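You operate a simulated robot arm through the tools that you are given. There is no shell and no other tool.

You are at the controls of a simulated robot arm. One attempt, no reset.

TASK
Hook the fixture up at 5 V and run it until it shows GOOD.
Fine: orange plug in the fixture's inlet, knob set and lever down before the supply goes on; leave it running, modules where they are.

It is judged by the outcome, as a careful person would: the job done as asked, and still so three seconds after it is handed in. It fails if anything else is knocked over, pushed out of place, dropped, spilled or broken.

THE ROBOT
A 6-joint arm with a four-finger gripper, fixed in place. Base frame: the origin is at the foot of the arm, x ahead of it, y to its left, z up. Lengths are in mm, angles in degrees, forces in N, time in s.
With the tool pointing down near the work surface it reaches from about 240 to 680 mm from the base axis. Its first joint turns from -166.0 to 166.0 degrees. Payload 3.43 kg.
The TCP is the grasp point between the finger pads, 30 mm short of the fingertips. In the tool frame z runs along the fingers and y along their closing line. Largest opening 120 mm; the body of the gripper starts 85 mm behind the TCP.
Orientation is told as [roll, pitch, yaw] about the base's x, y, z axes, in that order, counted from this pose: with the fingers straight down and closing along the base's y, the tool's x points along the base's -x, its y along +y and its z along -z.

THE INTERFACE
- The arm moves only by the tool move_arm. Its argument "moves" is a list that holds one entry, the list of rows, each a list of 6 numbers: the shift along the tool's x, y, z in units of 400 mm (1.0 is 400 mm), then the turn, a rotation vector about the tool's x, y, z in units of 180 degrees (1.0 is 180 degrees). In form: [[[x, y, z, ax, ay, az], ...]]. A call has 1 to 20 rows; each row is the pose to reach, as a shift and turn from the pose commanded when the call began, along the tool's axes at that moment. "grip" is the opening, from 0 (shut) to 1 (fully open), set as the call begins (left out, the last holds). A call with a number of a shift or a turn outside -1 to 1 is refused whole. Each row takes 0.2 s and may step no farther than 50 mm and 8.6 degrees from the row before; otherwise, or with a gripper value out of range, the whole call is refused. A pose out of reach is approached as far as the arm can. The call stops where the force on the tool passes 50 N (or 10 N more than at its start, if that is more) or the arm is blocked; 0.2 s more then pass. The fingers move at their own pace and stop on an object; they squeeze with about 37 N. The grip force told is the motor's: it shows also when the fingers shut on nothing. Time passes only in rows, and 0.2 s behind the last, so rows that repeat a pose let the fingers close. The reply holds the time, the measured pose of the TCP, the force on the tool along the base axes, the opening and the grip force, in the units named above and with some noise, with the torque about the TCP (base axes, N m) and any sound that the robot's microphone picked up.
- Cameras (640 x 400 px; columns grow to the right, rows downward): "scene" is fixed at [399.6, -648.5, 1410.5]; the picture's right is [1.00, -0.06, 0.00], its down [-0.05, -0.74, -0.67] and it looks along [0.04, 0.67, -0.74] (base axes); focal length 248 px, centre (320, 200). "wrist" rides on the gripper at [71, -17, -120] in the tool frame; the picture's right is [0.23, 0.97, 0.00], its down [-0.81, 0.19, -0.55] and it looks along [-0.54, 0.13, 0.83] (tool axes); focal length 275 px, centre (320, 200). There is no depth. A picture from a camera that has moved, and an enlarged one, comes with that camera's place and axes in the base frame and with its lens.
- grab_frame(camera): a new picture of that camera. No time passes.
- slide_trunk(by): slides the trunk up (or, below 0, down) by that many mm; the arm rides with it, the base frame stays. It gives what a move gives, with no picture.
- zoom(camera, box): a new picture of the part [left, top, right, bottom] of that camera's present view, enlarged. No time passes.
- close_job(): hands the job in; it is judged then, once.

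Nothing tells you positions but the pictures and the camera data. Unless the task says otherwise, let go and move clear before handing in.

The tools are called after "Emit:" as a command line: name --argument value ..., lists and objects as JSON in quotes. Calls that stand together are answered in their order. move_arm: Moves the arm, as the interface text tells. Its arguments: {"type":"object","properties":{"moves":{"type":"array","items":{"type":"array","items":{"type":"array","items":{"type":"number"}}}},"grip":{"type":"number"}},"required":["moves"]} The other tools are called the same way: slide_trunk (by) slides the trunk up or down; grab_frame (camera) takes a picture; zoom (camera, box) takes an enlarged picture of a part of a camera's view; close_job () hands the job in.

At the start:

```text
t: 0.0
tool_pos: [424.5, -174.7, 1171.7]
tool_rot: [0.0, -0.1, 0.0]
ft_force: [-0.3, 0.2, -0.7]
moment: [0.0, 0.0, -0.01]
opening: 120.2
gripper_force: 0.0
trunk travel left (down, up): [-175.0, 265.0]
```

scene: 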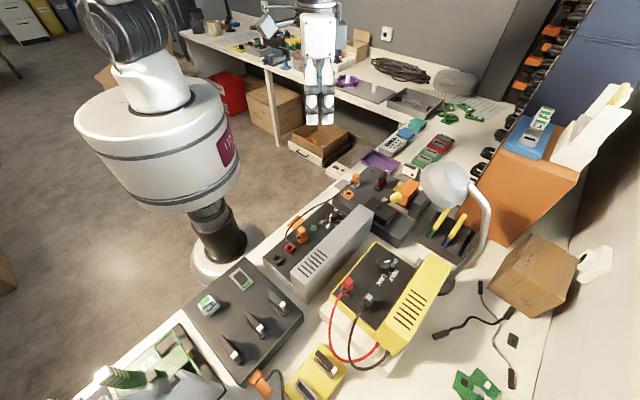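
wrist: 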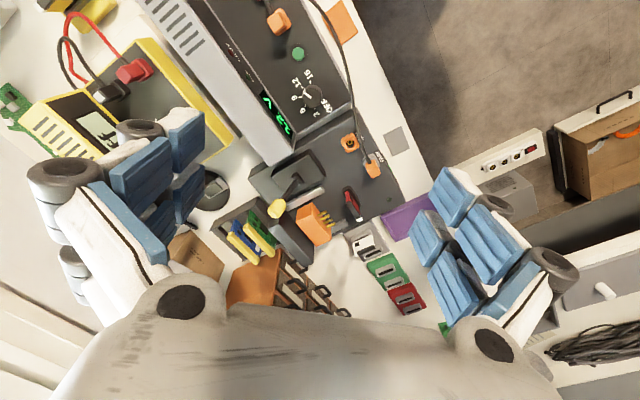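

The scene shows a bench with several modules: a dark panel with levers, a grey power supply with a knob and orange/red plugs, a yellow meter, and a black fixture with an orange part. I'll zoom in to identify them before moving anything.

Emit:
zoom --camera "scene" --box '[250, 150, 450, 275]'

Emit:
zoom --camera "scene" --box '[160, 240, 400, 400]'

Emit:
zoom --camera "wrist" --box '[220, 0, 420, 125]'

Emit:
zoom --camera "wrist" --box '[220, 120, 440, 260]'

```text
3.20 times, centred on (350, 212) of scene
camera zoom: at [399.6, -648.5, 1410.5], right [1.0, -0.06, 0.0], down [-0.05, -0.74, -0.67], along [0.04, 0.67, -0.74], focal length 794 px, centre (224, 160)
```

zoom: 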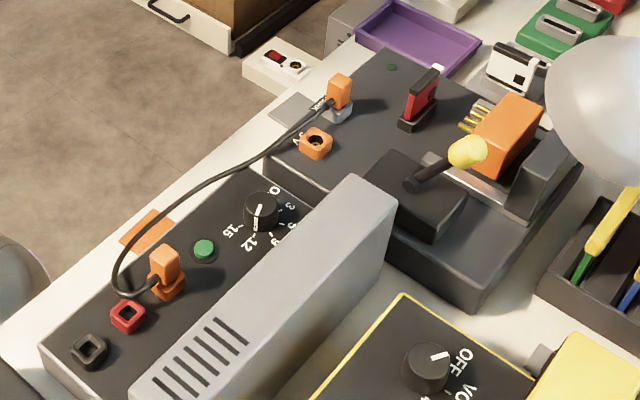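

```text
2.50 times, centred on (280, 320) of scene
camera zoom: at [399.6, -648.5, 1410.5], right [1.0, -0.06, 0.0], down [-0.05, -0.74, -0.67], along [0.04, 0.67, -0.74], focal length 620 px, centre (420, -100)
```

zoom: 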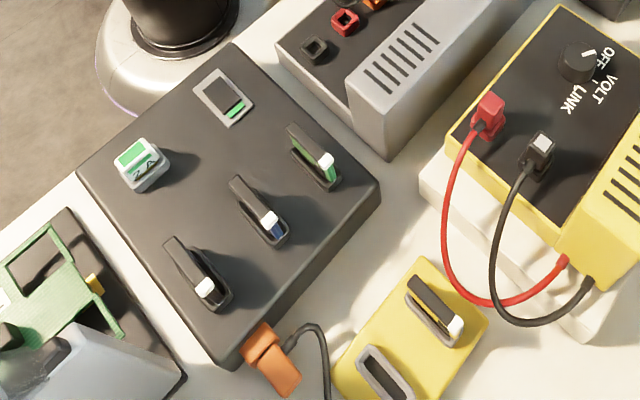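

```text
3.20 times, centred on (320, 62) of wrist
camera zoom: at [352.6, -191.9, 1292.6], right [-0.23, 0.97, 0.0], down [0.81, 0.19, 0.55], along [0.54, 0.13, -0.83], focal length 881 px, centre (320, 640)
```

zoom: 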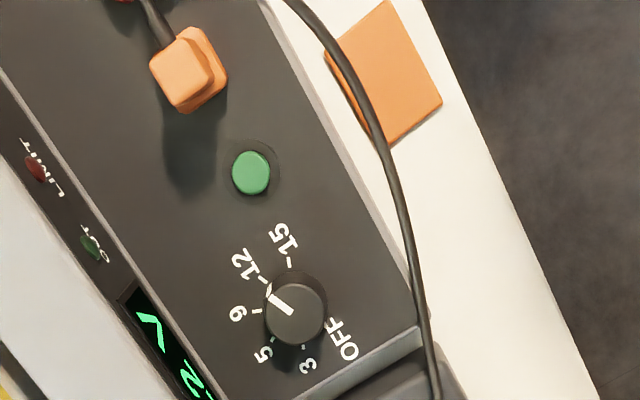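

```text
2.86 times, centred on (330, 190) of wrist
camera zoom: at [352.6, -191.9, 1292.6], right [-0.23, 0.97, 0.0], down [0.81, 0.19, 0.55], along [0.54, 0.13, -0.83], focal length 786 px, centre (291, 229)
```

zoom: 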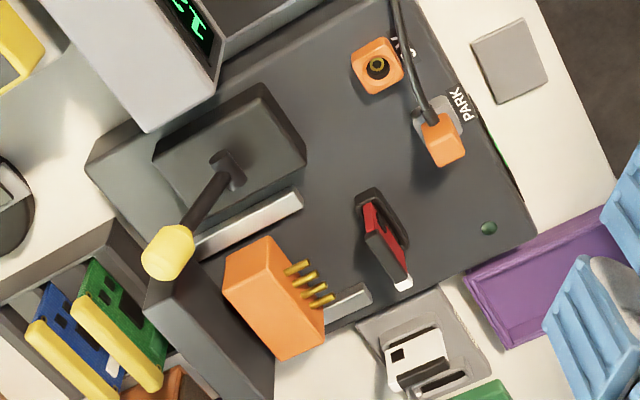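

I take the grey supply to be the box with the knob (at about 12) and the green button. The fixture is next to it, with the orange inlet near (528, -91, 814), the plug in PARK, and a yellow-tipped lever standing up. I'll move down for a closer look before touching anything.

Emit:
move_arm --moves '[[[0, 0, 0.1, 0, 0, 0], [0, 0, 0.2, 0, 0, 0], [0, 0, 0.3, 0, 0, 0]]]'

Emit:
grab_frame --camera "wrist"

Emit:
zoom --camera "scene" --box '[380, 130, 520, 300]'

```text
t: 0.8
tool_pos: [427.8, -172.8, 1050.0]
tool_rot: [0.1, 0.0, 0.0]
ft_force: [0.4, -0.2, 0.0]
moment: [0.0, 0.01, 0.01]
opening: 119.7
gripper_force: 0.1
trunk travel left (down, up): [-175.0, 265.0]
```

```text
taken
camera wrist: at [355.6, -190.7, 1170.4], right [-0.23, 0.97, 0.0], down [0.81, 0.19, 0.55], along [0.54, 0.13, -0.83], focal length 275 px, centre (320, 200)
```

wrist: 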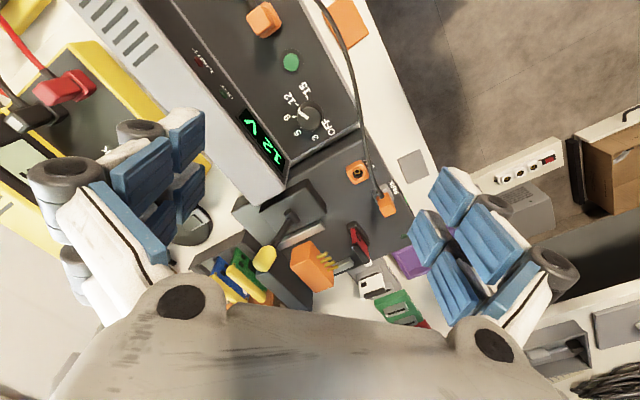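

```text
2.35 times, centred on (450, 215) of scene
camera zoom: at [399.6, -648.5, 1410.5], right [1.0, -0.06, 0.0], down [-0.05, -0.74, -0.67], along [0.04, 0.67, -0.74], focal length 584 px, centre (14, 165)
```

zoom: 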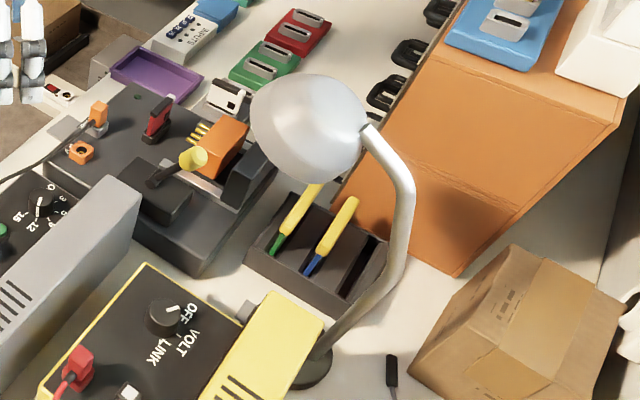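

The supply display reads 12 V, and the lamp head hangs near (690, -290, 1040), so I'll stay clear of it. I'll shift forward and to the left, away from the lamp, to look at the fixture more closely.

Emit:
move_arm --moves '[[[-0.08, 0.075, 0, 0, 0, 0], [-0.17, 0.15, 0, 0, 0, 0], [-0.22, 0.2, 0, 0, 0, 0]]]'

Emit:
grab_frame --camera "wrist"

Emit:
zoom --camera "wrist" --box '[160, 40, 400, 190]'

Emit:
grab_frame --camera "scene"

```text
t: 1.6
tool_pos: [515.7, -91.2, 1052.1]
tool_rot: [0.0, 0.0, 0.0]
ft_force: [0.2, 0.7, -0.8]
moment: [0.0, 0.02, -0.01]
opening: 120.0
gripper_force: 0.0
trunk travel left (down, up): [-175.0, 265.0]
```

```text
taken
camera wrist: at [444.1, -108.8, 1172.1], right [-0.23, 0.97, 0.0], down [0.81, 0.19, 0.55], along [0.54, 0.13, -0.83], focal length 275 px, centre (320, 200)
```

wrist: 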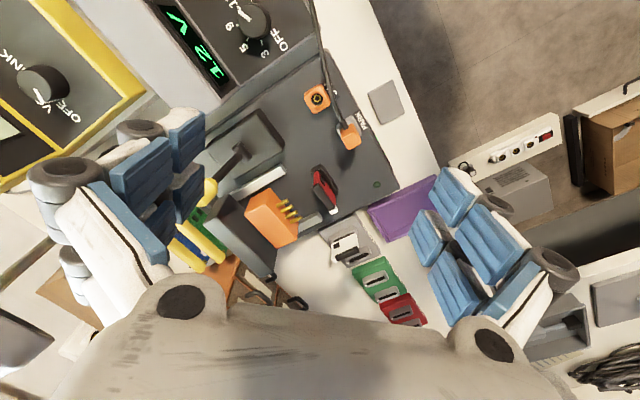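

```text
2.67 times, centred on (280, 115) of wrist
camera zoom: at [444.1, -108.8, 1172.1], right [-0.23, 0.97, 0.0], down [0.81, 0.19, 0.55], along [0.54, 0.13, -0.83], focal length 734 px, centre (427, 427)
```

zoom: 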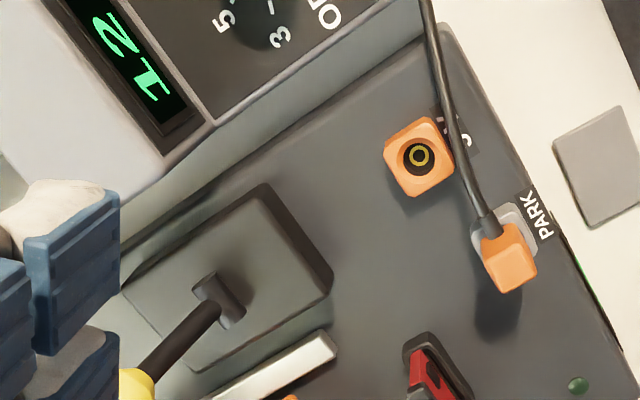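

```text
taken
```

scene: 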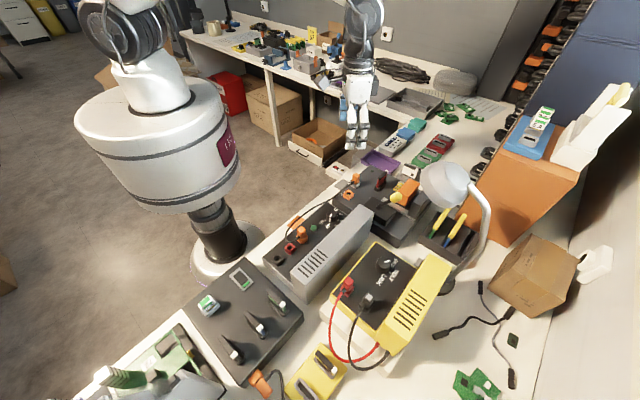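

The inlet is near (528, -92, 816) and the parked plug's top is near (558, -41, 850). The lever leans away along (0.7, -0.7), and the display is on the front face. I'll turn the wrist to look at the fixture from the operator side.

Emit:
move_arm --moves '[[[0.004, 0.016, 0.026, 0, 0, 0.046], [0.008, 0.033, 0.052, 0, 0, 0.092], [0.011, 0.05, 0.078, 0, 0, 0.138], [0.015, 0.066, 0.104, 0, 0, 0.184], [0.018, 0.082, 0.13, 0, 0, 0.23], [0.022, 0.1, 0.156, 0, 0, 0.276], [0.025, 0.115, 0.18, 0, 0, 0.322]]]'

Emit:
grab_frame --camera "wrist"

Emit:
zoom --camera "wrist" --box '[200, 60, 440, 210]'

```text
t: 3.2
tool_pos: [502.5, -47.5, 979.5]
tool_rot: [0.0, 0.0, -58.1]
ft_force: [0.6, -0.3, 0.2]
moment: [-0.02, -0.03, 0.01]
opening: 119.9
gripper_force: 0.0
trunk travel left (down, up): [-175.0, 265.0]
```

```text
taken
camera wrist: at [449.9, 3.9, 1099.8], right [0.7, 0.71, 0.0], down [0.59, -0.59, 0.55], along [0.39, -0.39, -0.83], focal length 275 px, centre (320, 200)
```

wrist: 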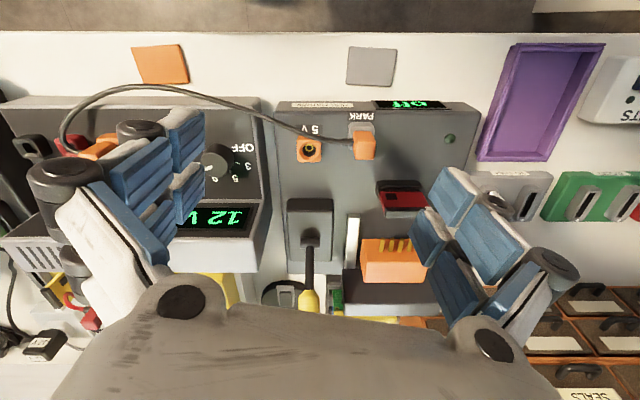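

```text
2.67 times, centred on (320, 135) of wrist
camera zoom: at [449.9, 3.9, 1099.8], right [0.7, 0.71, 0.0], down [0.59, -0.59, 0.55], along [0.39, -0.39, -0.83], focal length 734 px, centre (320, 373)
```

zoom: 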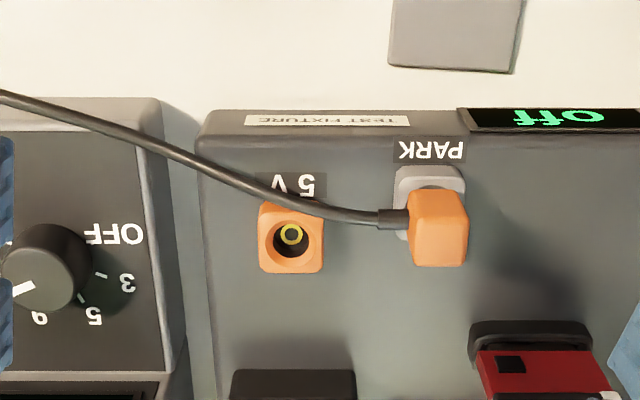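

Now I can read the fixture: a "5 V" orange inlet, PARK holding the plug, and a display reading "off". The supply shows 12 V. Next I'll look closely at the lever, the pin block and the supply.

Emit:
zoom --camera "wrist" --box '[270, 170, 430, 320]'

Emit:
zoom --camera "wrist" --box '[0, 60, 280, 260]'

Emit:
zoom --camera "scene" --box '[320, 150, 440, 240]'

```text
2.67 times, centred on (350, 245) of wrist
camera zoom: at [449.9, 3.9, 1099.8], right [0.7, 0.71, 0.0], down [0.59, -0.59, 0.55], along [0.39, -0.39, -0.83], focal length 734 px, centre (240, 80)
```

zoom: 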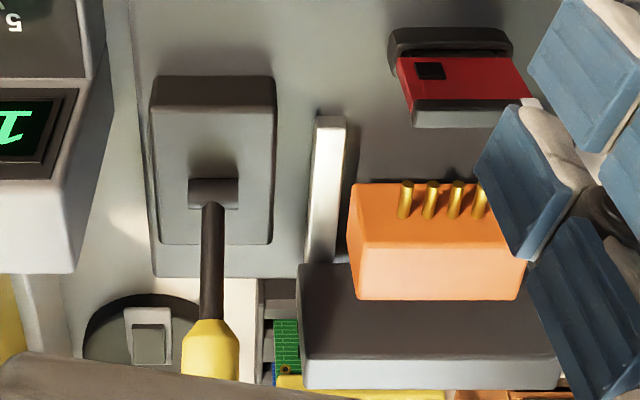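

```text
2.00 times, centred on (140, 160) of wrist
camera zoom: at [449.9, 3.9, 1099.8], right [0.7, 0.71, 0.0], down [0.59, -0.59, 0.55], along [0.39, -0.39, -0.83], focal length 551 px, centre (680, 280)
```

zoom: 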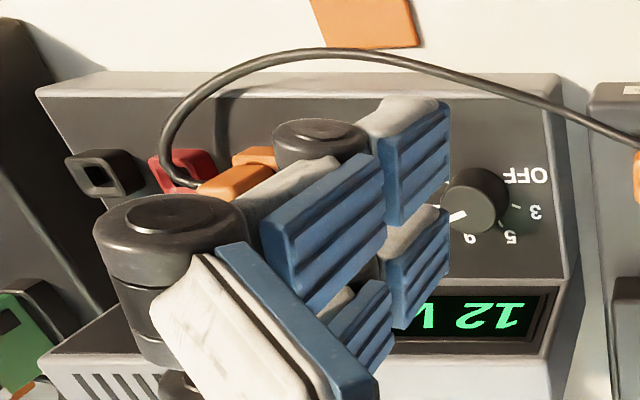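

```text
4.44 times, centred on (380, 195) of scene
camera zoom: at [399.6, -648.5, 1410.5], right [1.0, -0.06, 0.0], down [-0.05, -0.74, -0.67], along [0.04, 0.67, -0.74], focal length 1103 px, centre (53, 222)
```

zoom: 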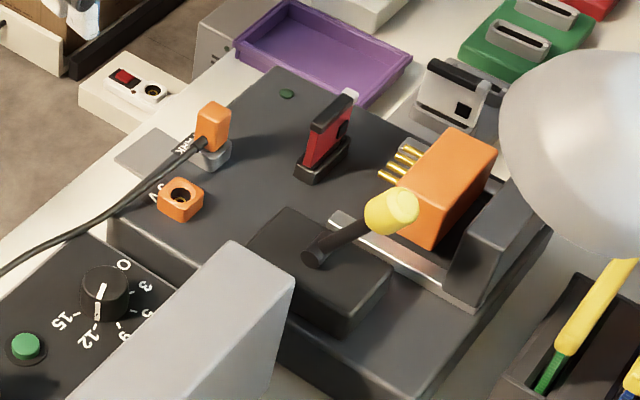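

The fixture sits at about 45°, with the pin block facing the red module and the lever leaning away from the operator side. I'll turn the wrist to yaw +45 so the fingers close across the plug, with the cable leaving at the side, and measure the plug from there.

Emit:
move_arm --moves '[[[-0.008, 0.005, 0.004, 0, 0, -0.044], [-0.016, 0.009, 0.008, 0, 0, -0.088], [-0.024, 0.014, 0.012, 0, 0, -0.132], [-0.032, 0.018, 0.015, 0, 0, -0.176], [-0.04, 0.023, 0.019, 0, 0, -0.22], [-0.048, 0.028, 0.023, 0, 0, -0.264], [-0.056, 0.032, 0.027, 0, 0, -0.308], [-0.064, 0.037, 0.031, 0, 0, -0.352], [-0.072, 0.042, 0.035, 0, 0, -0.396], [-0.08, 0.046, 0.039, 0, 0, -0.44], [-0.088, 0.051, 0.043, 0, 0, -0.484], [-0.096, 0.055, 0.047, 0, 0, -0.528], [-0.104, 0.06, 0.05, 0, 0, -0.572]]]'

Emit:
grab_frame --camera "wrist"

Emit:
zoom --camera "wrist" --box '[220, 100, 420, 225]'

```text
t: 6.0
tool_pos: [545.9, -71.2, 960.9]
tool_rot: [0.0, 0.0, 45.2]
ft_force: [0.7, 0.5, 0.1]
moment: [-0.01, 0.01, 0.0]
opening: 120.1
gripper_force: 0.0
trunk travel left (down, up): [-175.0, 265.0]
```

```text
taken
camera wrist: at [506.1, -134.3, 1081.0], right [-0.85, 0.52, 0.0], down [0.44, 0.71, 0.55], along [0.29, 0.47, -0.83], focal length 275 px, centre (320, 200)
```

wrist: 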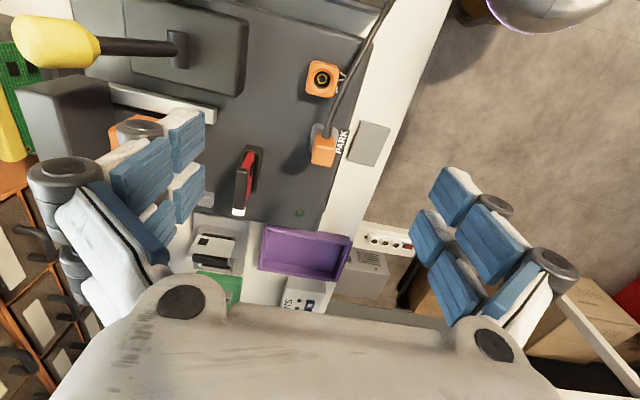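

```text
3.20 times, centred on (320, 162) of wrist
camera zoom: at [506.1, -134.3, 1081.0], right [-0.85, 0.52, 0.0], down [0.44, 0.71, 0.55], along [0.29, 0.47, -0.83], focal length 881 px, centre (320, 320)
```

zoom: 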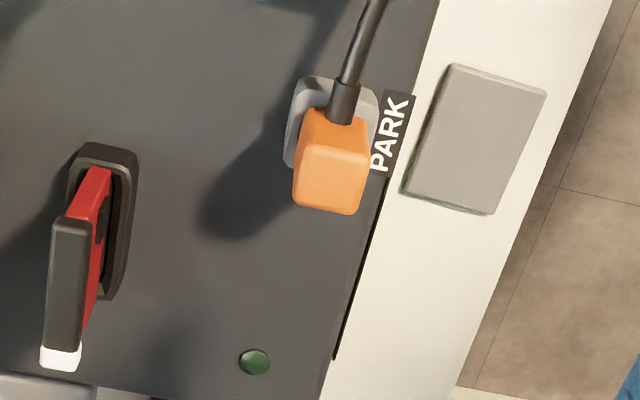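

The view is clear and the plug's cable leaves toward the supply, as I expected. I'll zoom further on the plug and the inlet to measure them accurately.

Emit:
zoom --camera "wrist" --box '[290, 45, 386, 105]'

Emit:
zoom --camera "wrist" --box '[280, 115, 376, 175]'

Emit:
zoom --camera "scene" --box '[326, 160, 390, 200]'

```text
6.67 times, centred on (338, 75) of wrist
camera zoom: at [506.1, -134.3, 1081.0], right [-0.85, 0.52, 0.0], down [0.44, 0.71, 0.55], along [0.29, 0.47, -0.83], focal length 1835 px, centre (200, 1033)
```

zoom: 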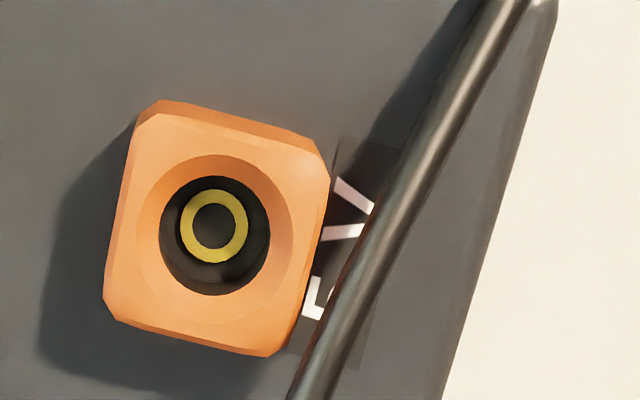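

```text
6.67 times, centred on (328, 145) of wrist
camera zoom: at [506.1, -134.3, 1081.0], right [-0.85, 0.52, 0.0], down [0.44, 0.71, 0.55], along [0.29, 0.47, -0.83], focal length 1835 px, centre (267, 567)
```

zoom: 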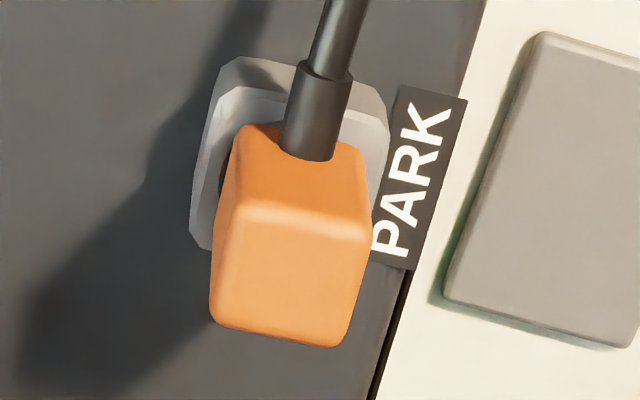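

```text
10.00 times, centred on (358, 180) of scene
camera zoom: at [399.6, -648.5, 1410.5], right [1.0, -0.06, 0.0], down [-0.05, -0.74, -0.67], along [0.04, 0.67, -0.74], focal length 2482 px, centre (-60, 400)
```

zoom: 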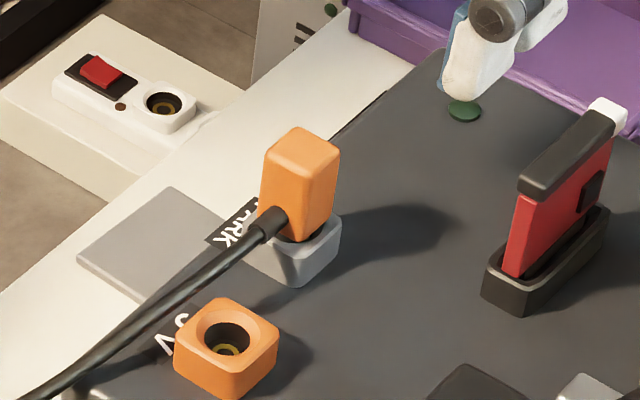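

I measure the plug as about 17 × 19 mm with its top at about (559.5, -41, 848), and the inlet centre at about (528.7, -92.7, 816). I'll hover above the plug with a 60 mm opening and check the alignment.

Emit:
move_arm --moves '[[[-0.026, 0.01, 0.05, 0, 0, -0.002], [-0.052, 0.02, 0.1, 0, 0, -0.004], [-0.0772, 0.0287, 0.14, 0, 0, -0.0055], [-0.0772, 0.0287, 0.14, 0, 0, -0.0055]]]' --grip 0.5

Emit:
grab_frame --camera "wrist"

Emit:
zoom --camera "wrist" --box '[240, 0, 400, 200]'

```text
t: 7.0
tool_pos: [559.2, -40.1, 904.4]
tool_rot: [0.0, -0.1, 46.2]
ft_force: [-0.3, -0.5, -0.1]
moment: [0.02, 0.01, -0.01]
opening: 60.2
gripper_force: 0.0
trunk travel left (down, up): [-175.0, 265.0]
```

```text
taken
camera wrist: at [521.7, -104.3, 1024.4], right [-0.86, 0.51, 0.0], down [0.42, 0.72, 0.55], along [0.28, 0.48, -0.83], focal length 275 px, centre (320, 200)
```

wrist: 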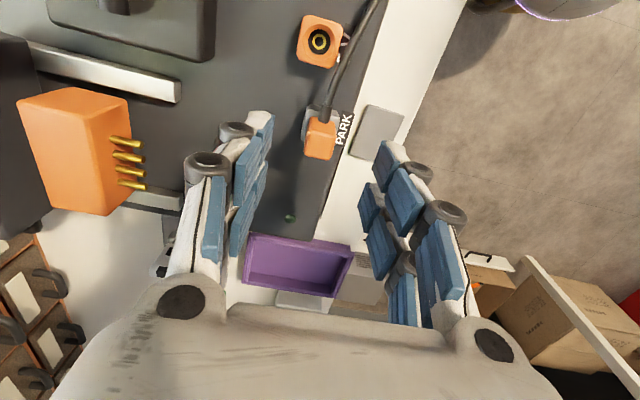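

```text
2.00 times, centred on (320, 100) of wrist
camera zoom: at [521.7, -104.3, 1024.4], right [-0.86, 0.51, 0.0], down [0.42, 0.72, 0.55], along [0.28, 0.48, -0.83], focal length 551 px, centre (320, 400)
```

zoom: 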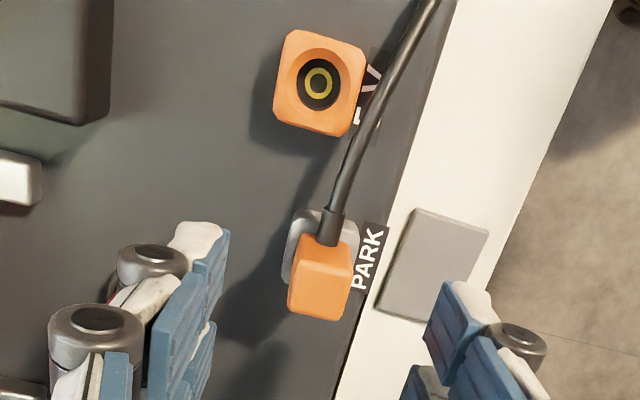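

The plug sits directly under the TCP within about 1 mm, and the inlet again measures (528.6, -92.6). I'll descend to TCP z of about 852, so the fingertips stay above the socket rim, and close on the plug.

Emit:
move_arm --moves '[[[0, 0, 0.045, 0, 0, 0], [0, 0, 0.09, 0, 0, 0], [0, 0, 0.131, 0, 0, 0], [0, 0, 0.131, 0, 0, 0]]]'

Emit:
grab_frame --camera "wrist"

```text
t: 8.0
tool_pos: [560.8, -41.3, 852.4]
tool_rot: [0.0, 0.0, 46.0]
ft_force: [-0.2, 0.4, -0.5]
moment: [0.0, -0.02, 0.01]
opening: 59.9
gripper_force: 0.1
trunk travel left (down, up): [-175.0, 265.0]
```

```text
taken
camera wrist: at [521.9, -104.7, 972.0], right [-0.86, 0.51, 0.0], down [0.42, 0.72, 0.55], along [0.28, 0.48, -0.83], focal length 275 px, centre (320, 200)
```

wrist: 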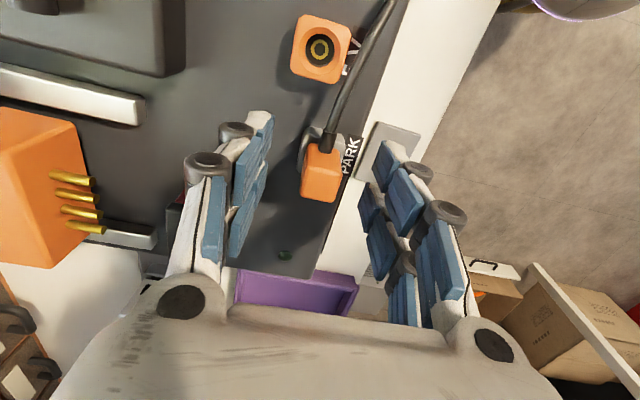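

The plug's top is at the TCP pixel, so I'm aligned. Closing the fingers now.

Emit:
move_arm --moves '[[[0, 0, 0, 0, 0, 0], [0, 0, 0, 0, 0, 0], [0, 0, 0, 0, 0, 0], [0, 0, 0, 0, 0, 0], [0, 0, 0, 0, 0, 0]]]' --grip 0

Emit:
grab_frame --camera "wrist"

```text
t: 9.2
tool_pos: [560.7, -41.2, 852.0]
tool_rot: [0.0, 0.0, 46.0]
ft_force: [-0.9, 1.0, -0.1]
moment: [0.07, 0.0, -0.27]
opening: 19.0
gripper_force: 36.6
trunk travel left (down, up): [-175.0, 265.0]
```

```text
taken
camera wrist: at [521.7, -104.6, 971.9], right [-0.86, 0.51, 0.0], down [0.43, 0.72, 0.55], along [0.28, 0.48, -0.83], focal length 275 px, centre (320, 200)
```

wrist: 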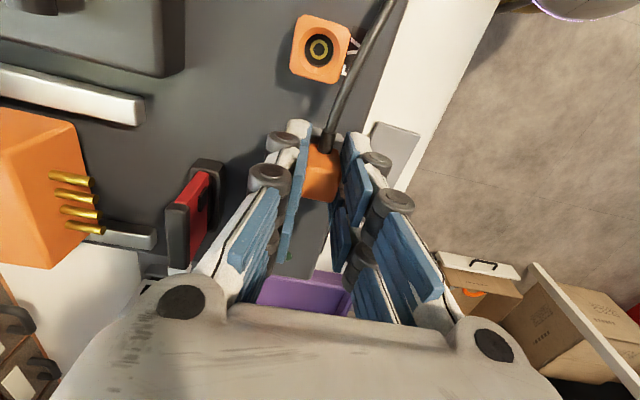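

I hold the plug at 19.0 mm with 36.6 N of grip. Lifting it straight up out of PARK.

Emit:
move_arm --moves '[[[0, 0, -0.02, 0, 0, 0], [0, 0, -0.045, 0, 0, 0], [0, 0, -0.07, 0, 0, 0], [0, 0, -0.095, 0, 0, 0], [0, 0, -0.12, 0, 0, 0], [0, 0, -0.12, 0, 0, 0]]]'

Emit:
grab_frame --camera "wrist"

Emit:
zoom --camera "scene" --box '[310, 140, 400, 200]'

```text
t: 10.6
tool_pos: [558.6, -41.2, 899.0]
tool_rot: [-0.1, 0.0, 46.0]
ft_force: [0.4, 0.6, -0.9]
moment: [0.0, -0.02, 0.0]
opening: 18.9
gripper_force: 37.0
trunk travel left (down, up): [-175.0, 265.0]
```

```text
taken
camera wrist: at [520.4, -104.7, 1020.4], right [-0.86, 0.51, 0.0], down [0.43, 0.72, 0.55], along [0.28, 0.48, -0.83], focal length 275 px, centre (320, 200)
```

wrist: 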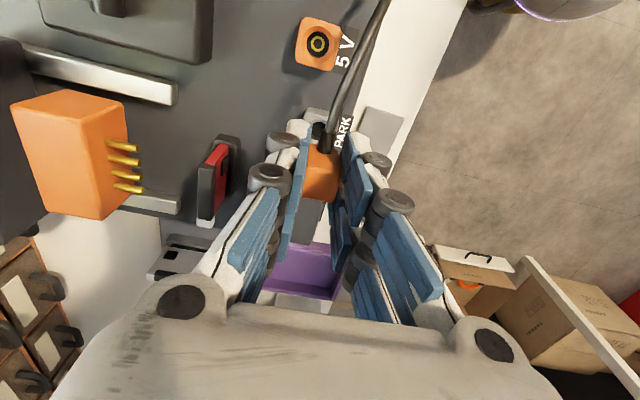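

```text
6.67 times, centred on (355, 170) of scene
camera zoom: at [399.6, -648.5, 1410.5], right [1.0, -0.06, 0.0], down [-0.05, -0.74, -0.67], along [0.04, 0.67, -0.74], focal length 1655 px, centre (87, 400)
```

zoom: 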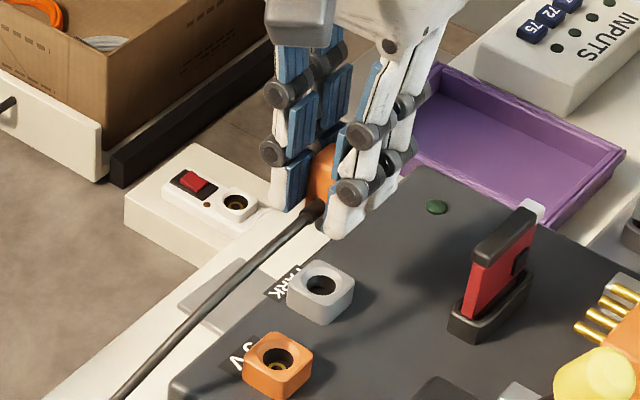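

The plug is clear of PARK and the grip is firm. I'll zoom in to see the sockets and the plug's barrel so I can line up the insertion.

Emit:
zoom --camera "wrist" --box '[270, 0, 390, 75]'

Emit:
zoom --camera "wrist" --box '[270, 90, 390, 215]'

Emit:
zoom --camera "scene" --box '[335, 150, 383, 180]'

```text
5.33 times, centred on (330, 38) of wrist
camera zoom: at [520.4, -104.7, 1020.4], right [-0.86, 0.51, 0.0], down [0.43, 0.72, 0.55], along [0.28, 0.48, -0.83], focal length 1468 px, centre (267, 1067)
```

zoom: 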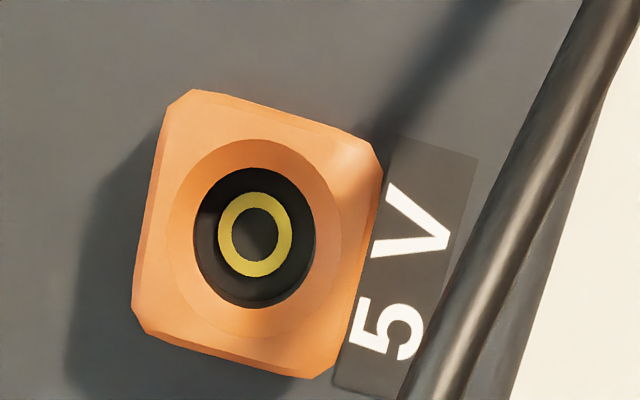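

```text
3.20 times, centred on (330, 152) of wrist
camera zoom: at [520.4, -104.7, 1020.4], right [-0.86, 0.51, 0.0], down [0.43, 0.72, 0.55], along [0.28, 0.48, -0.83], focal length 881 px, centre (288, 352)
```

zoom: 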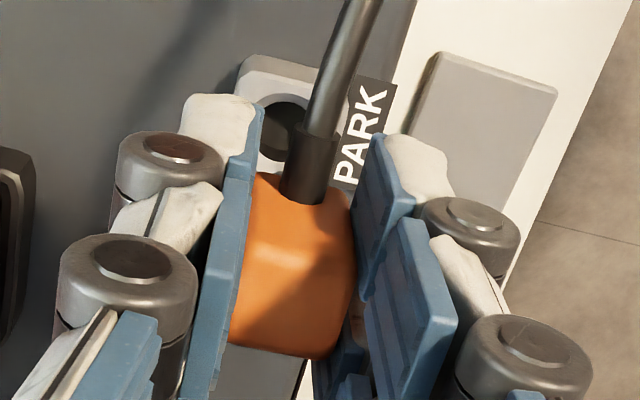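

```text
13.33 times, centred on (359, 165) of scene
camera zoom: at [399.6, -648.5, 1410.5], right [1.0, -0.06, 0.0], down [-0.05, -0.74, -0.67], along [0.04, 0.67, -0.74], focal length 3309 px, centre (-200, 667)
```

zoom: 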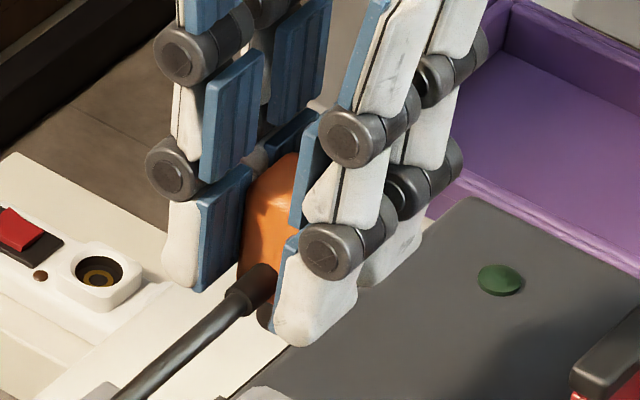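

The inlet measures (529, -92.4), so the shift from the present pose is about (-29.3, -50.4). I'll move over the inlet at this height and check before lowering.

Emit:
move_arm --moves '[[[0.047, -0.0116, 0, 0, 0, 0], [0.094, -0.0232, 0, 0, 0, 0], [0.1415, -0.0348, 0, 0, 0, 0], [0.1415, -0.0348, 0, 0, 0, 0]]]'

Emit:
grab_frame --camera "wrist"

Emit:
zoom --camera "wrist" --box '[270, 90, 390, 215]'

Emit:
zoom --camera "scene" --box '[310, 150, 382, 195]'

```text
t: 11.6
tool_pos: [529.8, -91.3, 900.5]
tool_rot: [0.0, 0.0, 46.1]
ft_force: [-0.2, -0.4, -0.6]
moment: [0.01, 0.01, 0.0]
opening: 19.1
gripper_force: 36.5
trunk travel left (down, up): [-175.0, 265.0]
```

```text
taken
camera wrist: at [491.4, -154.8, 1020.6], right [-0.86, 0.51, 0.0], down [0.42, 0.72, 0.55], along [0.28, 0.48, -0.83], focal length 275 px, centre (320, 200)
```

wrist: 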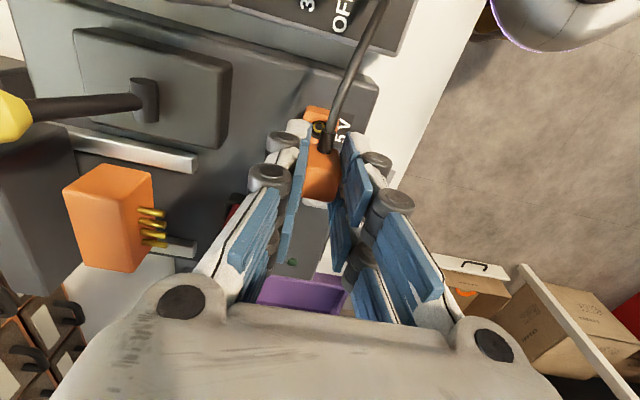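

```text
3.20 times, centred on (330, 152) of wrist
camera zoom: at [491.4, -154.8, 1020.6], right [-0.86, 0.51, 0.0], down [0.42, 0.72, 0.55], along [0.28, 0.48, -0.83], focal length 881 px, centre (288, 352)
```

zoom: 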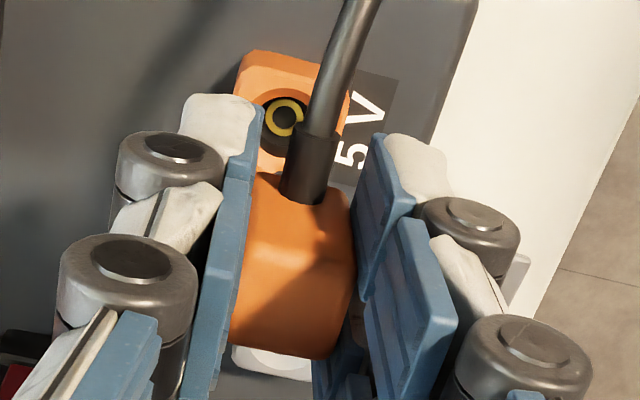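

```text
8.89 times, centred on (346, 172) of scene
camera zoom: at [399.6, -648.5, 1410.5], right [1.0, -0.06, 0.0], down [-0.05, -0.74, -0.67], along [0.04, 0.67, -0.74], focal length 2206 px, centre (89, 444)
```

zoom: 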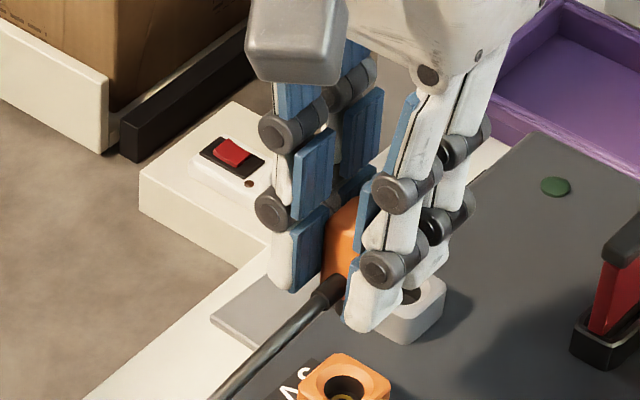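

Seen from the same pose, the inlet lies about 1.2 mm further along than PARK did, well within the chamfer. I'll add that correction and lower the plug gently to the height it had in PARK.

Emit:
move_arm --moves '[[[0.003, -0.0007, 0.03, 0, 0, 0], [0.003, -0.0007, 0.055, 0, 0, 0], [0.003, -0.0007, 0.075, 0, 0, 0], [0.003, -0.0007, 0.09, 0, 0, 0], [0.003, -0.0007, 0.1, 0, 0, 0], [0.003, -0.0007, 0.11, 0, 0, 0], [0.003, -0.0007, 0.12, 0, 0, 0], [0.003, -0.0007, 0.12, 0, 0, 0]]]'

Emit:
zoom --camera "wrist" --box '[270, 90, 390, 215]'

Emit:
zoom --camera "scene" --box '[310, 150, 382, 195]'

```text
t: 13.4
tool_pos: [529.7, -92.0, 852.5]
tool_rot: [0.0, 0.0, 46.0]
ft_force: [-0.8, 1.6, 3.2]
moment: [0.06, -0.01, 0.0]
opening: 18.7
gripper_force: 36.6
trunk travel left (down, up): [-175.0, 265.0]
```

```text
3.20 times, centred on (330, 152) of wrist
camera zoom: at [490.8, -156.4, 972.9], right [-0.86, 0.51, 0.0], down [0.42, 0.72, 0.55], along [0.28, 0.48, -0.83], focal length 881 px, centre (288, 352)
```

zoom: 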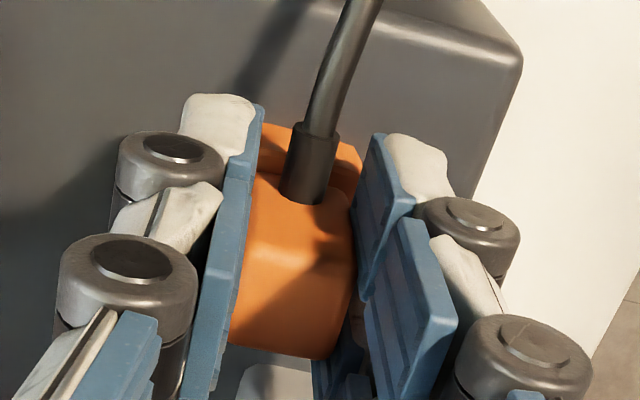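

```text
8.89 times, centred on (346, 172) of scene
camera zoom: at [399.6, -648.5, 1410.5], right [1.0, -0.06, 0.0], down [-0.05, -0.74, -0.67], along [0.04, 0.67, -0.74], focal length 2206 px, centre (89, 444)
```

zoom: 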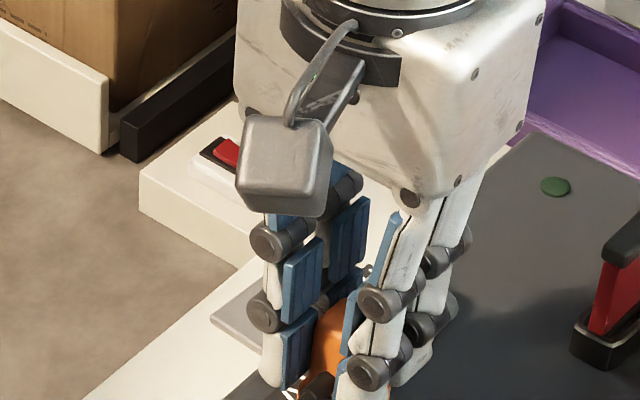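

The plug went in with only about 3 N. I'll press a little further to be sure it seats fully.

Emit:
move_arm --moves '[[[0, 0, 0.004, 0, 0, 0], [0, 0, 0.008, 0, 0, 0], [0, 0, 0.008, 0, 0, 0]]]'

Emit:
zoom --camera "scene" --box '[310, 150, 400, 220]'

```text
t: 14.2
tool_pos: [528.8, -92.6, 851.6]
tool_rot: [-0.4, -0.1, 46.0]
ft_force: [-0.5, 1.3, 33.1]
moment: [0.05, 0.09, -0.02]
opening: 19.0
gripper_force: 37.0
trunk travel left (down, up): [-175.0, 265.0]
```

```text
5.71 times, centred on (355, 185) of scene
camera zoom: at [399.6, -648.5, 1410.5], right [1.0, -0.06, 0.0], down [-0.05, -0.74, -0.67], along [0.04, 0.67, -0.74], focal length 1418 px, centre (120, 286)
```

zoom: 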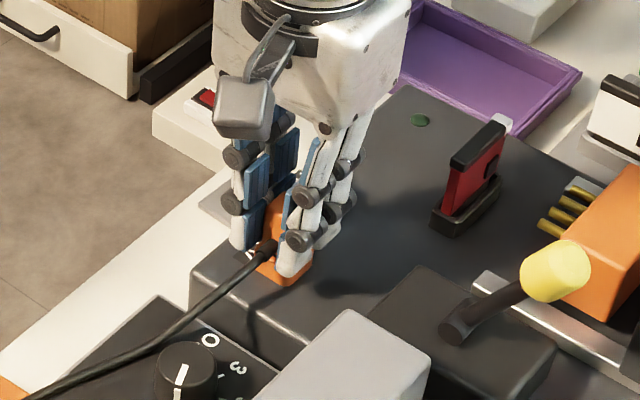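

It bottomed out at 33 N, so the plug is seated. I'll relax the push, open the fingers and lift straight off.

Emit:
move_arm --moves '[[[0, 0, -0.006, 0, 0, 0], [0, 0, -0.007, 0, 0, 0]]]'

Emit:
move_arm --moves '[[[0, 0, 0, 0, 0, 0], [0, 0, 0, 0, 0, 0], [0, 0, 0, 0, 0, 0], [0, 0, -0.03, 0, 0, 0], [0, 0, -0.08, 0, 0, 0], [0, 0, -0.15, 0, 0, 0], [0, 0, -0.22, 0, 0, 0]]]' --grip 0.5

Emit:
grab_frame --camera "wrist"

Emit:
zoom --camera "scene" --box '[280, 160, 376, 220]'

```text
t: 14.8
tool_pos: [528.2, -92.5, 851.6]
tool_rot: [0.0, -0.1, 46.0]
ft_force: [6.3, -2.1, 10.4]
moment: [0.14, -0.46, 0.0]
opening: 18.8
gripper_force: 36.9
trunk travel left (down, up): [-175.0, 265.0]
```

```text
t: 16.4
tool_pos: [529.8, -94.0, 940.3]
tool_rot: [0.0, 0.0, 46.0]
ft_force: [-0.9, -0.3, 0.2]
moment: [0.0, 0.02, 0.0]
opening: 59.9
gripper_force: 0.1
trunk travel left (down, up): [-175.0, 265.0]
```

```text
taken
camera wrist: at [491.5, -157.0, 1061.3], right [-0.86, 0.51, 0.0], down [0.43, 0.72, 0.55], along [0.28, 0.48, -0.83], focal length 275 px, centre (320, 200)
```

wrist: 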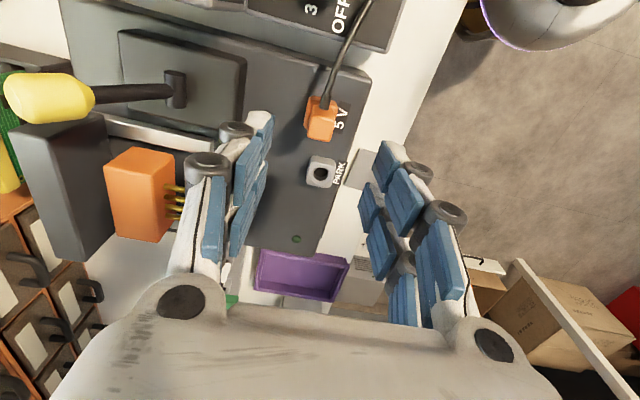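

```text
6.67 times, centred on (328, 190) of scene
camera zoom: at [399.6, -648.5, 1410.5], right [1.0, -0.06, 0.0], down [-0.05, -0.74, -0.67], along [0.04, 0.67, -0.74], focal length 1655 px, centre (267, 267)
```

zoom: 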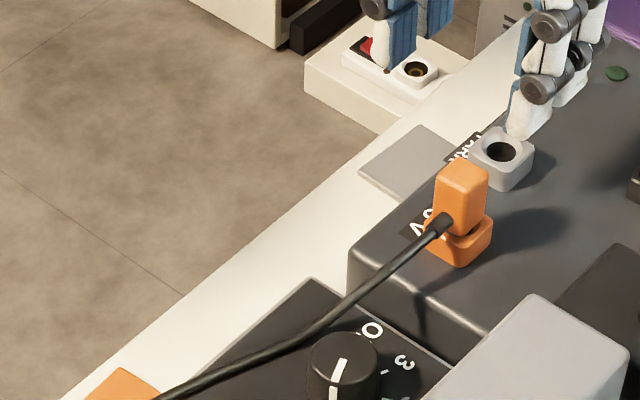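

The plug stands upright in the 5 V inlet. Next is the knob near (464, -177, 815), so I'll move above it, staying high, and look.

Emit:
move_arm --moves '[[[0.03, -0.003, -0.05, 0, 0, 0], [0.09, -0.009, -0.0875, 0, 0, 0], [0.17, -0.017, -0.0875, 0, 0, 0], [0.2635, -0.0258, -0.0875, 0, 0, 0], [0.2635, -0.0258, -0.0875, 0, 0, 0]]]'

Emit:
grab_frame --camera "wrist"

Emit:
zoom --camera "wrist" --box '[220, 50, 420, 175]'

```text
t: 17.6
tool_pos: [463.2, -173.5, 974.8]
tool_rot: [0.0, 0.1, 46.0]
ft_force: [0.7, 0.1, -0.5]
moment: [-0.04, -0.02, -0.02]
opening: 59.9
gripper_force: 0.0
trunk travel left (down, up): [-175.0, 265.0]
```

```text
taken
camera wrist: at [425.6, -238.0, 1094.9], right [-0.86, 0.51, 0.0], down [0.43, 0.72, 0.55], along [0.28, 0.48, -0.83], focal length 275 px, centre (320, 200)
```

wrist: 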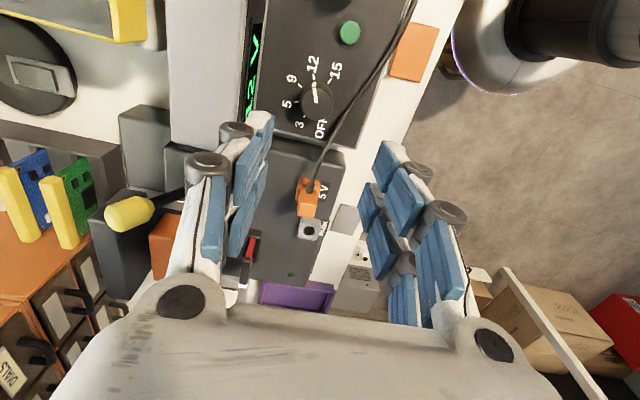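

```text
3.20 times, centred on (320, 112) of wrist
camera zoom: at [425.6, -238.0, 1094.9], right [-0.86, 0.51, 0.0], down [0.43, 0.72, 0.55], along [0.28, 0.48, -0.83], focal length 881 px, centre (320, 480)
```

zoom: 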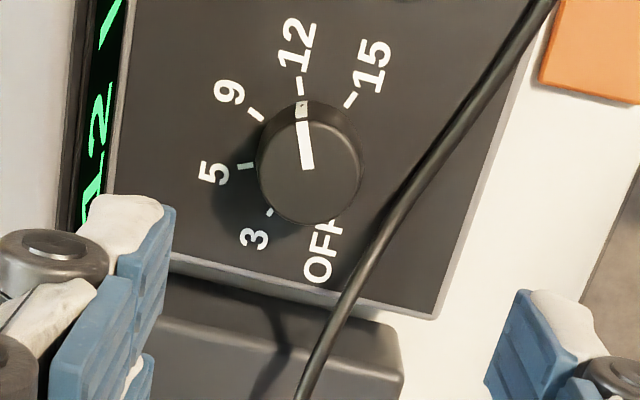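

The knob axis is near (464.4, -177.5), with the panel at about z 801 and the top at about 814. It points at 12, and the 5 tick is about 87° counter-clockwise from there. The cable runs along the knob's front side and the display box is behind it, so I'll grip along the free direction, starting with yaw near -78.

Emit:
move_arm --moves '[[[0.0, -0.001, 0.0, 0, 0, 0.046], [0.001, -0.002, 0.0, 0, 0, 0.092], [0.001, -0.003, 0.0, 0, 0, 0.138], [0.001, -0.004, 0.0, 0, 0, 0.184], [0.001, -0.005, 0.0, 0, 0, 0.23], [0.002, -0.006, 0.0, 0, 0, 0.276], [0.002, -0.007, 0.0, 0, 0, 0.322], [0.002, -0.007, 0.0, 0, 0, 0.368], [0.002, -0.007, 0.0, 0, 0, 0.414], [0.002, -0.007, 0.0, 0, 0, 0.46], [0.002, -0.007, 0.0, 0, 0, 0.506], [0.002, -0.007, 0.0, 0, 0, 0.552], [0.002, -0.007, 0.0, 0, 0, 0.598], [0.002, -0.007, 0.0, 0, 0, 0.644], [0.002, -0.007, 0.0, 0, 0, 0.689], [0.002, -0.007, 0.0, 0, 0, 0.689]]]'

Emit:
grab_frame --camera "wrist"

Emit:
zoom --camera "wrist" --box '[240, 40, 400, 140]'

Emit:
zoom --camera "scene" --box '[270, 150, 390, 240]'

```text
t: 21.0
tool_pos: [463.9, -178.6, 974.0]
tool_rot: [0.0, 0.0, -78.2]
ft_force: [0.0, 0.8, 0.8]
moment: [0.02, 0.0, 0.0]
opening: 60.1
gripper_force: 0.1
trunk travel left (down, up): [-175.0, 265.0]
```

```text
taken
camera wrist: at [432.7, -112.3, 1095.3], right [0.9, 0.43, 0.0], down [0.35, -0.75, 0.55], along [0.24, -0.5, -0.83], focal length 275 px, centre (320, 200)
```

wrist: 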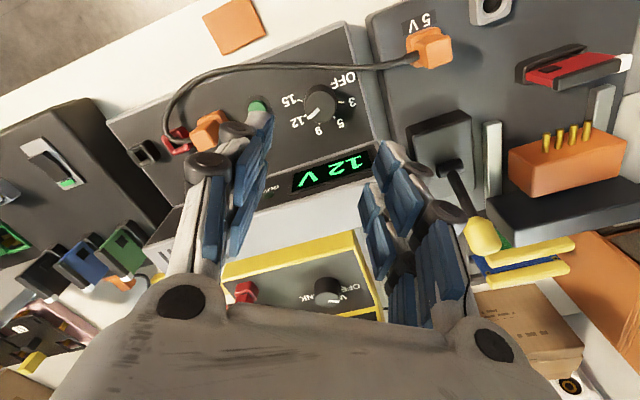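

```text
4.00 times, centred on (320, 90) of wrist
camera zoom: at [432.7, -112.3, 1095.3], right [0.9, 0.43, 0.0], down [0.35, -0.75, 0.55], along [0.24, -0.5, -0.83], focal length 1101 px, centre (320, 640)
```

zoom: 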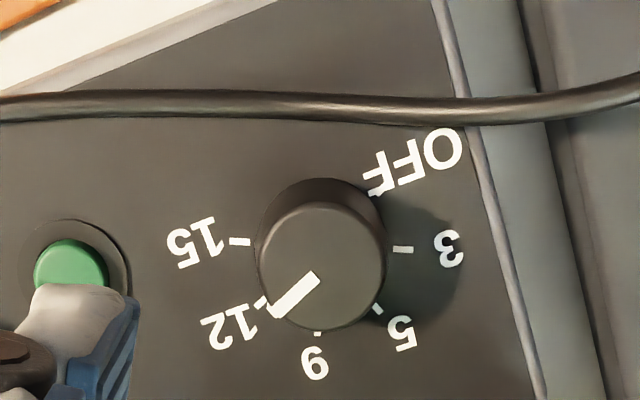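

```text
4.44 times, centred on (330, 195) of scene
camera zoom: at [399.6, -648.5, 1410.5], right [1.0, -0.06, 0.0], down [-0.05, -0.74, -0.67], along [0.04, 0.67, -0.74], focal length 1103 px, centre (276, 222)
```

zoom: 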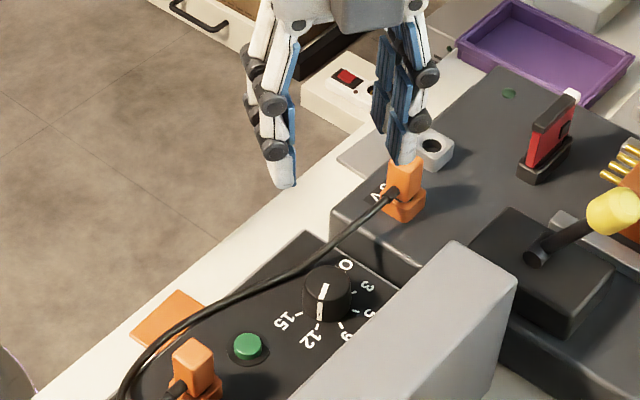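

The cable now lies on the panel about 32 mm from the knob axis. The ticks are about 45° apart, so 12→5 is two steps counter-clockwise. I'll do it in two 45° turns, narrowing the opening to 46 mm and descending to just above the knob first.

Emit:
move_arm --moves '[[[-0.0015, 0.0002, 0.05, 0, 0, 0], [-0.0029, 0.0004, 0.11, 0, 0, 0], [-0.0029, 0.0004, 0.18, 0, 0, 0], [-0.0029, 0.0004, 0.25, 0, 0, 0], [-0.0029, 0.0004, 0.265, 0, 0, 0], [-0.0029, 0.0004, 0.265, 0, 0, 0]]]' --grip 0.383

Emit:
grab_frame --camera "wrist"

Emit:
zoom --camera "wrist" --box '[240, 80, 400, 200]'

Emit:
zoom --camera "scene" --box '[270, 150, 390, 240]'

```text
t: 22.4
tool_pos: [464.7, -179.1, 866.7]
tool_rot: [0.1, -0.1, -78.0]
ft_force: [-0.5, 0.0, -0.3]
moment: [0.0, 0.01, 0.02]
opening: 45.9
gripper_force: 0.2
trunk travel left (down, up): [-175.0, 265.0]
```

```text
taken
camera wrist: at [433.1, -113.6, 987.2], right [0.9, 0.43, 0.0], down [0.36, -0.75, 0.55], along [0.24, -0.5, -0.83], focal length 275 px, centre (320, 200)
```

wrist: 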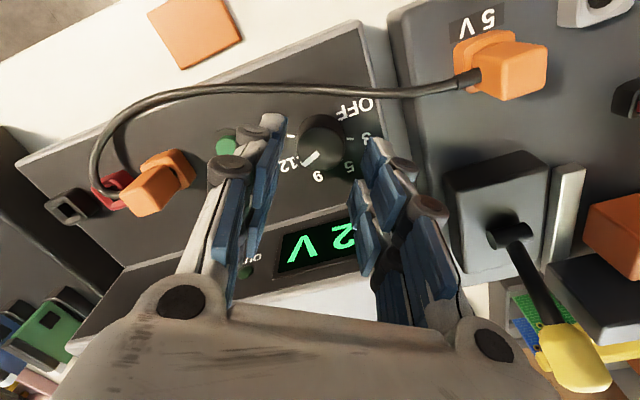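

```text
3.33 times, centred on (320, 140) of wrist
camera zoom: at [433.1, -113.6, 987.2], right [0.9, 0.43, 0.0], down [0.36, -0.75, 0.55], along [0.24, -0.5, -0.83], focal length 918 px, centre (320, 400)
```

zoom: 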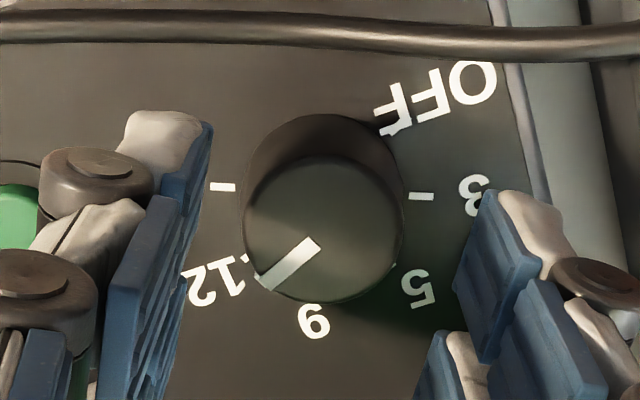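

```text
4.44 times, centred on (330, 195) of scene
camera zoom: at [399.6, -648.5, 1410.5], right [1.0, -0.06, 0.0], down [-0.05, -0.74, -0.67], along [0.04, 0.67, -0.74], focal length 1103 px, centre (276, 222)
```

zoom: 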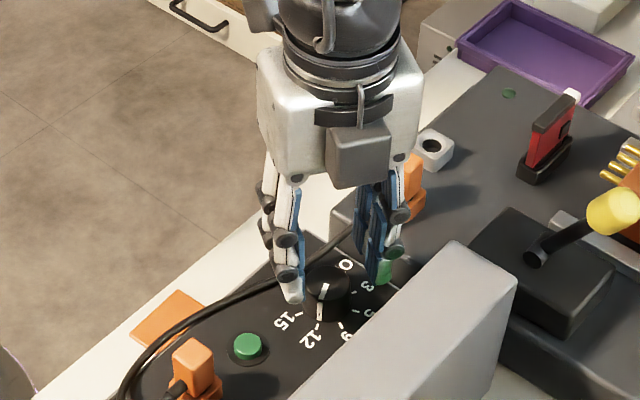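

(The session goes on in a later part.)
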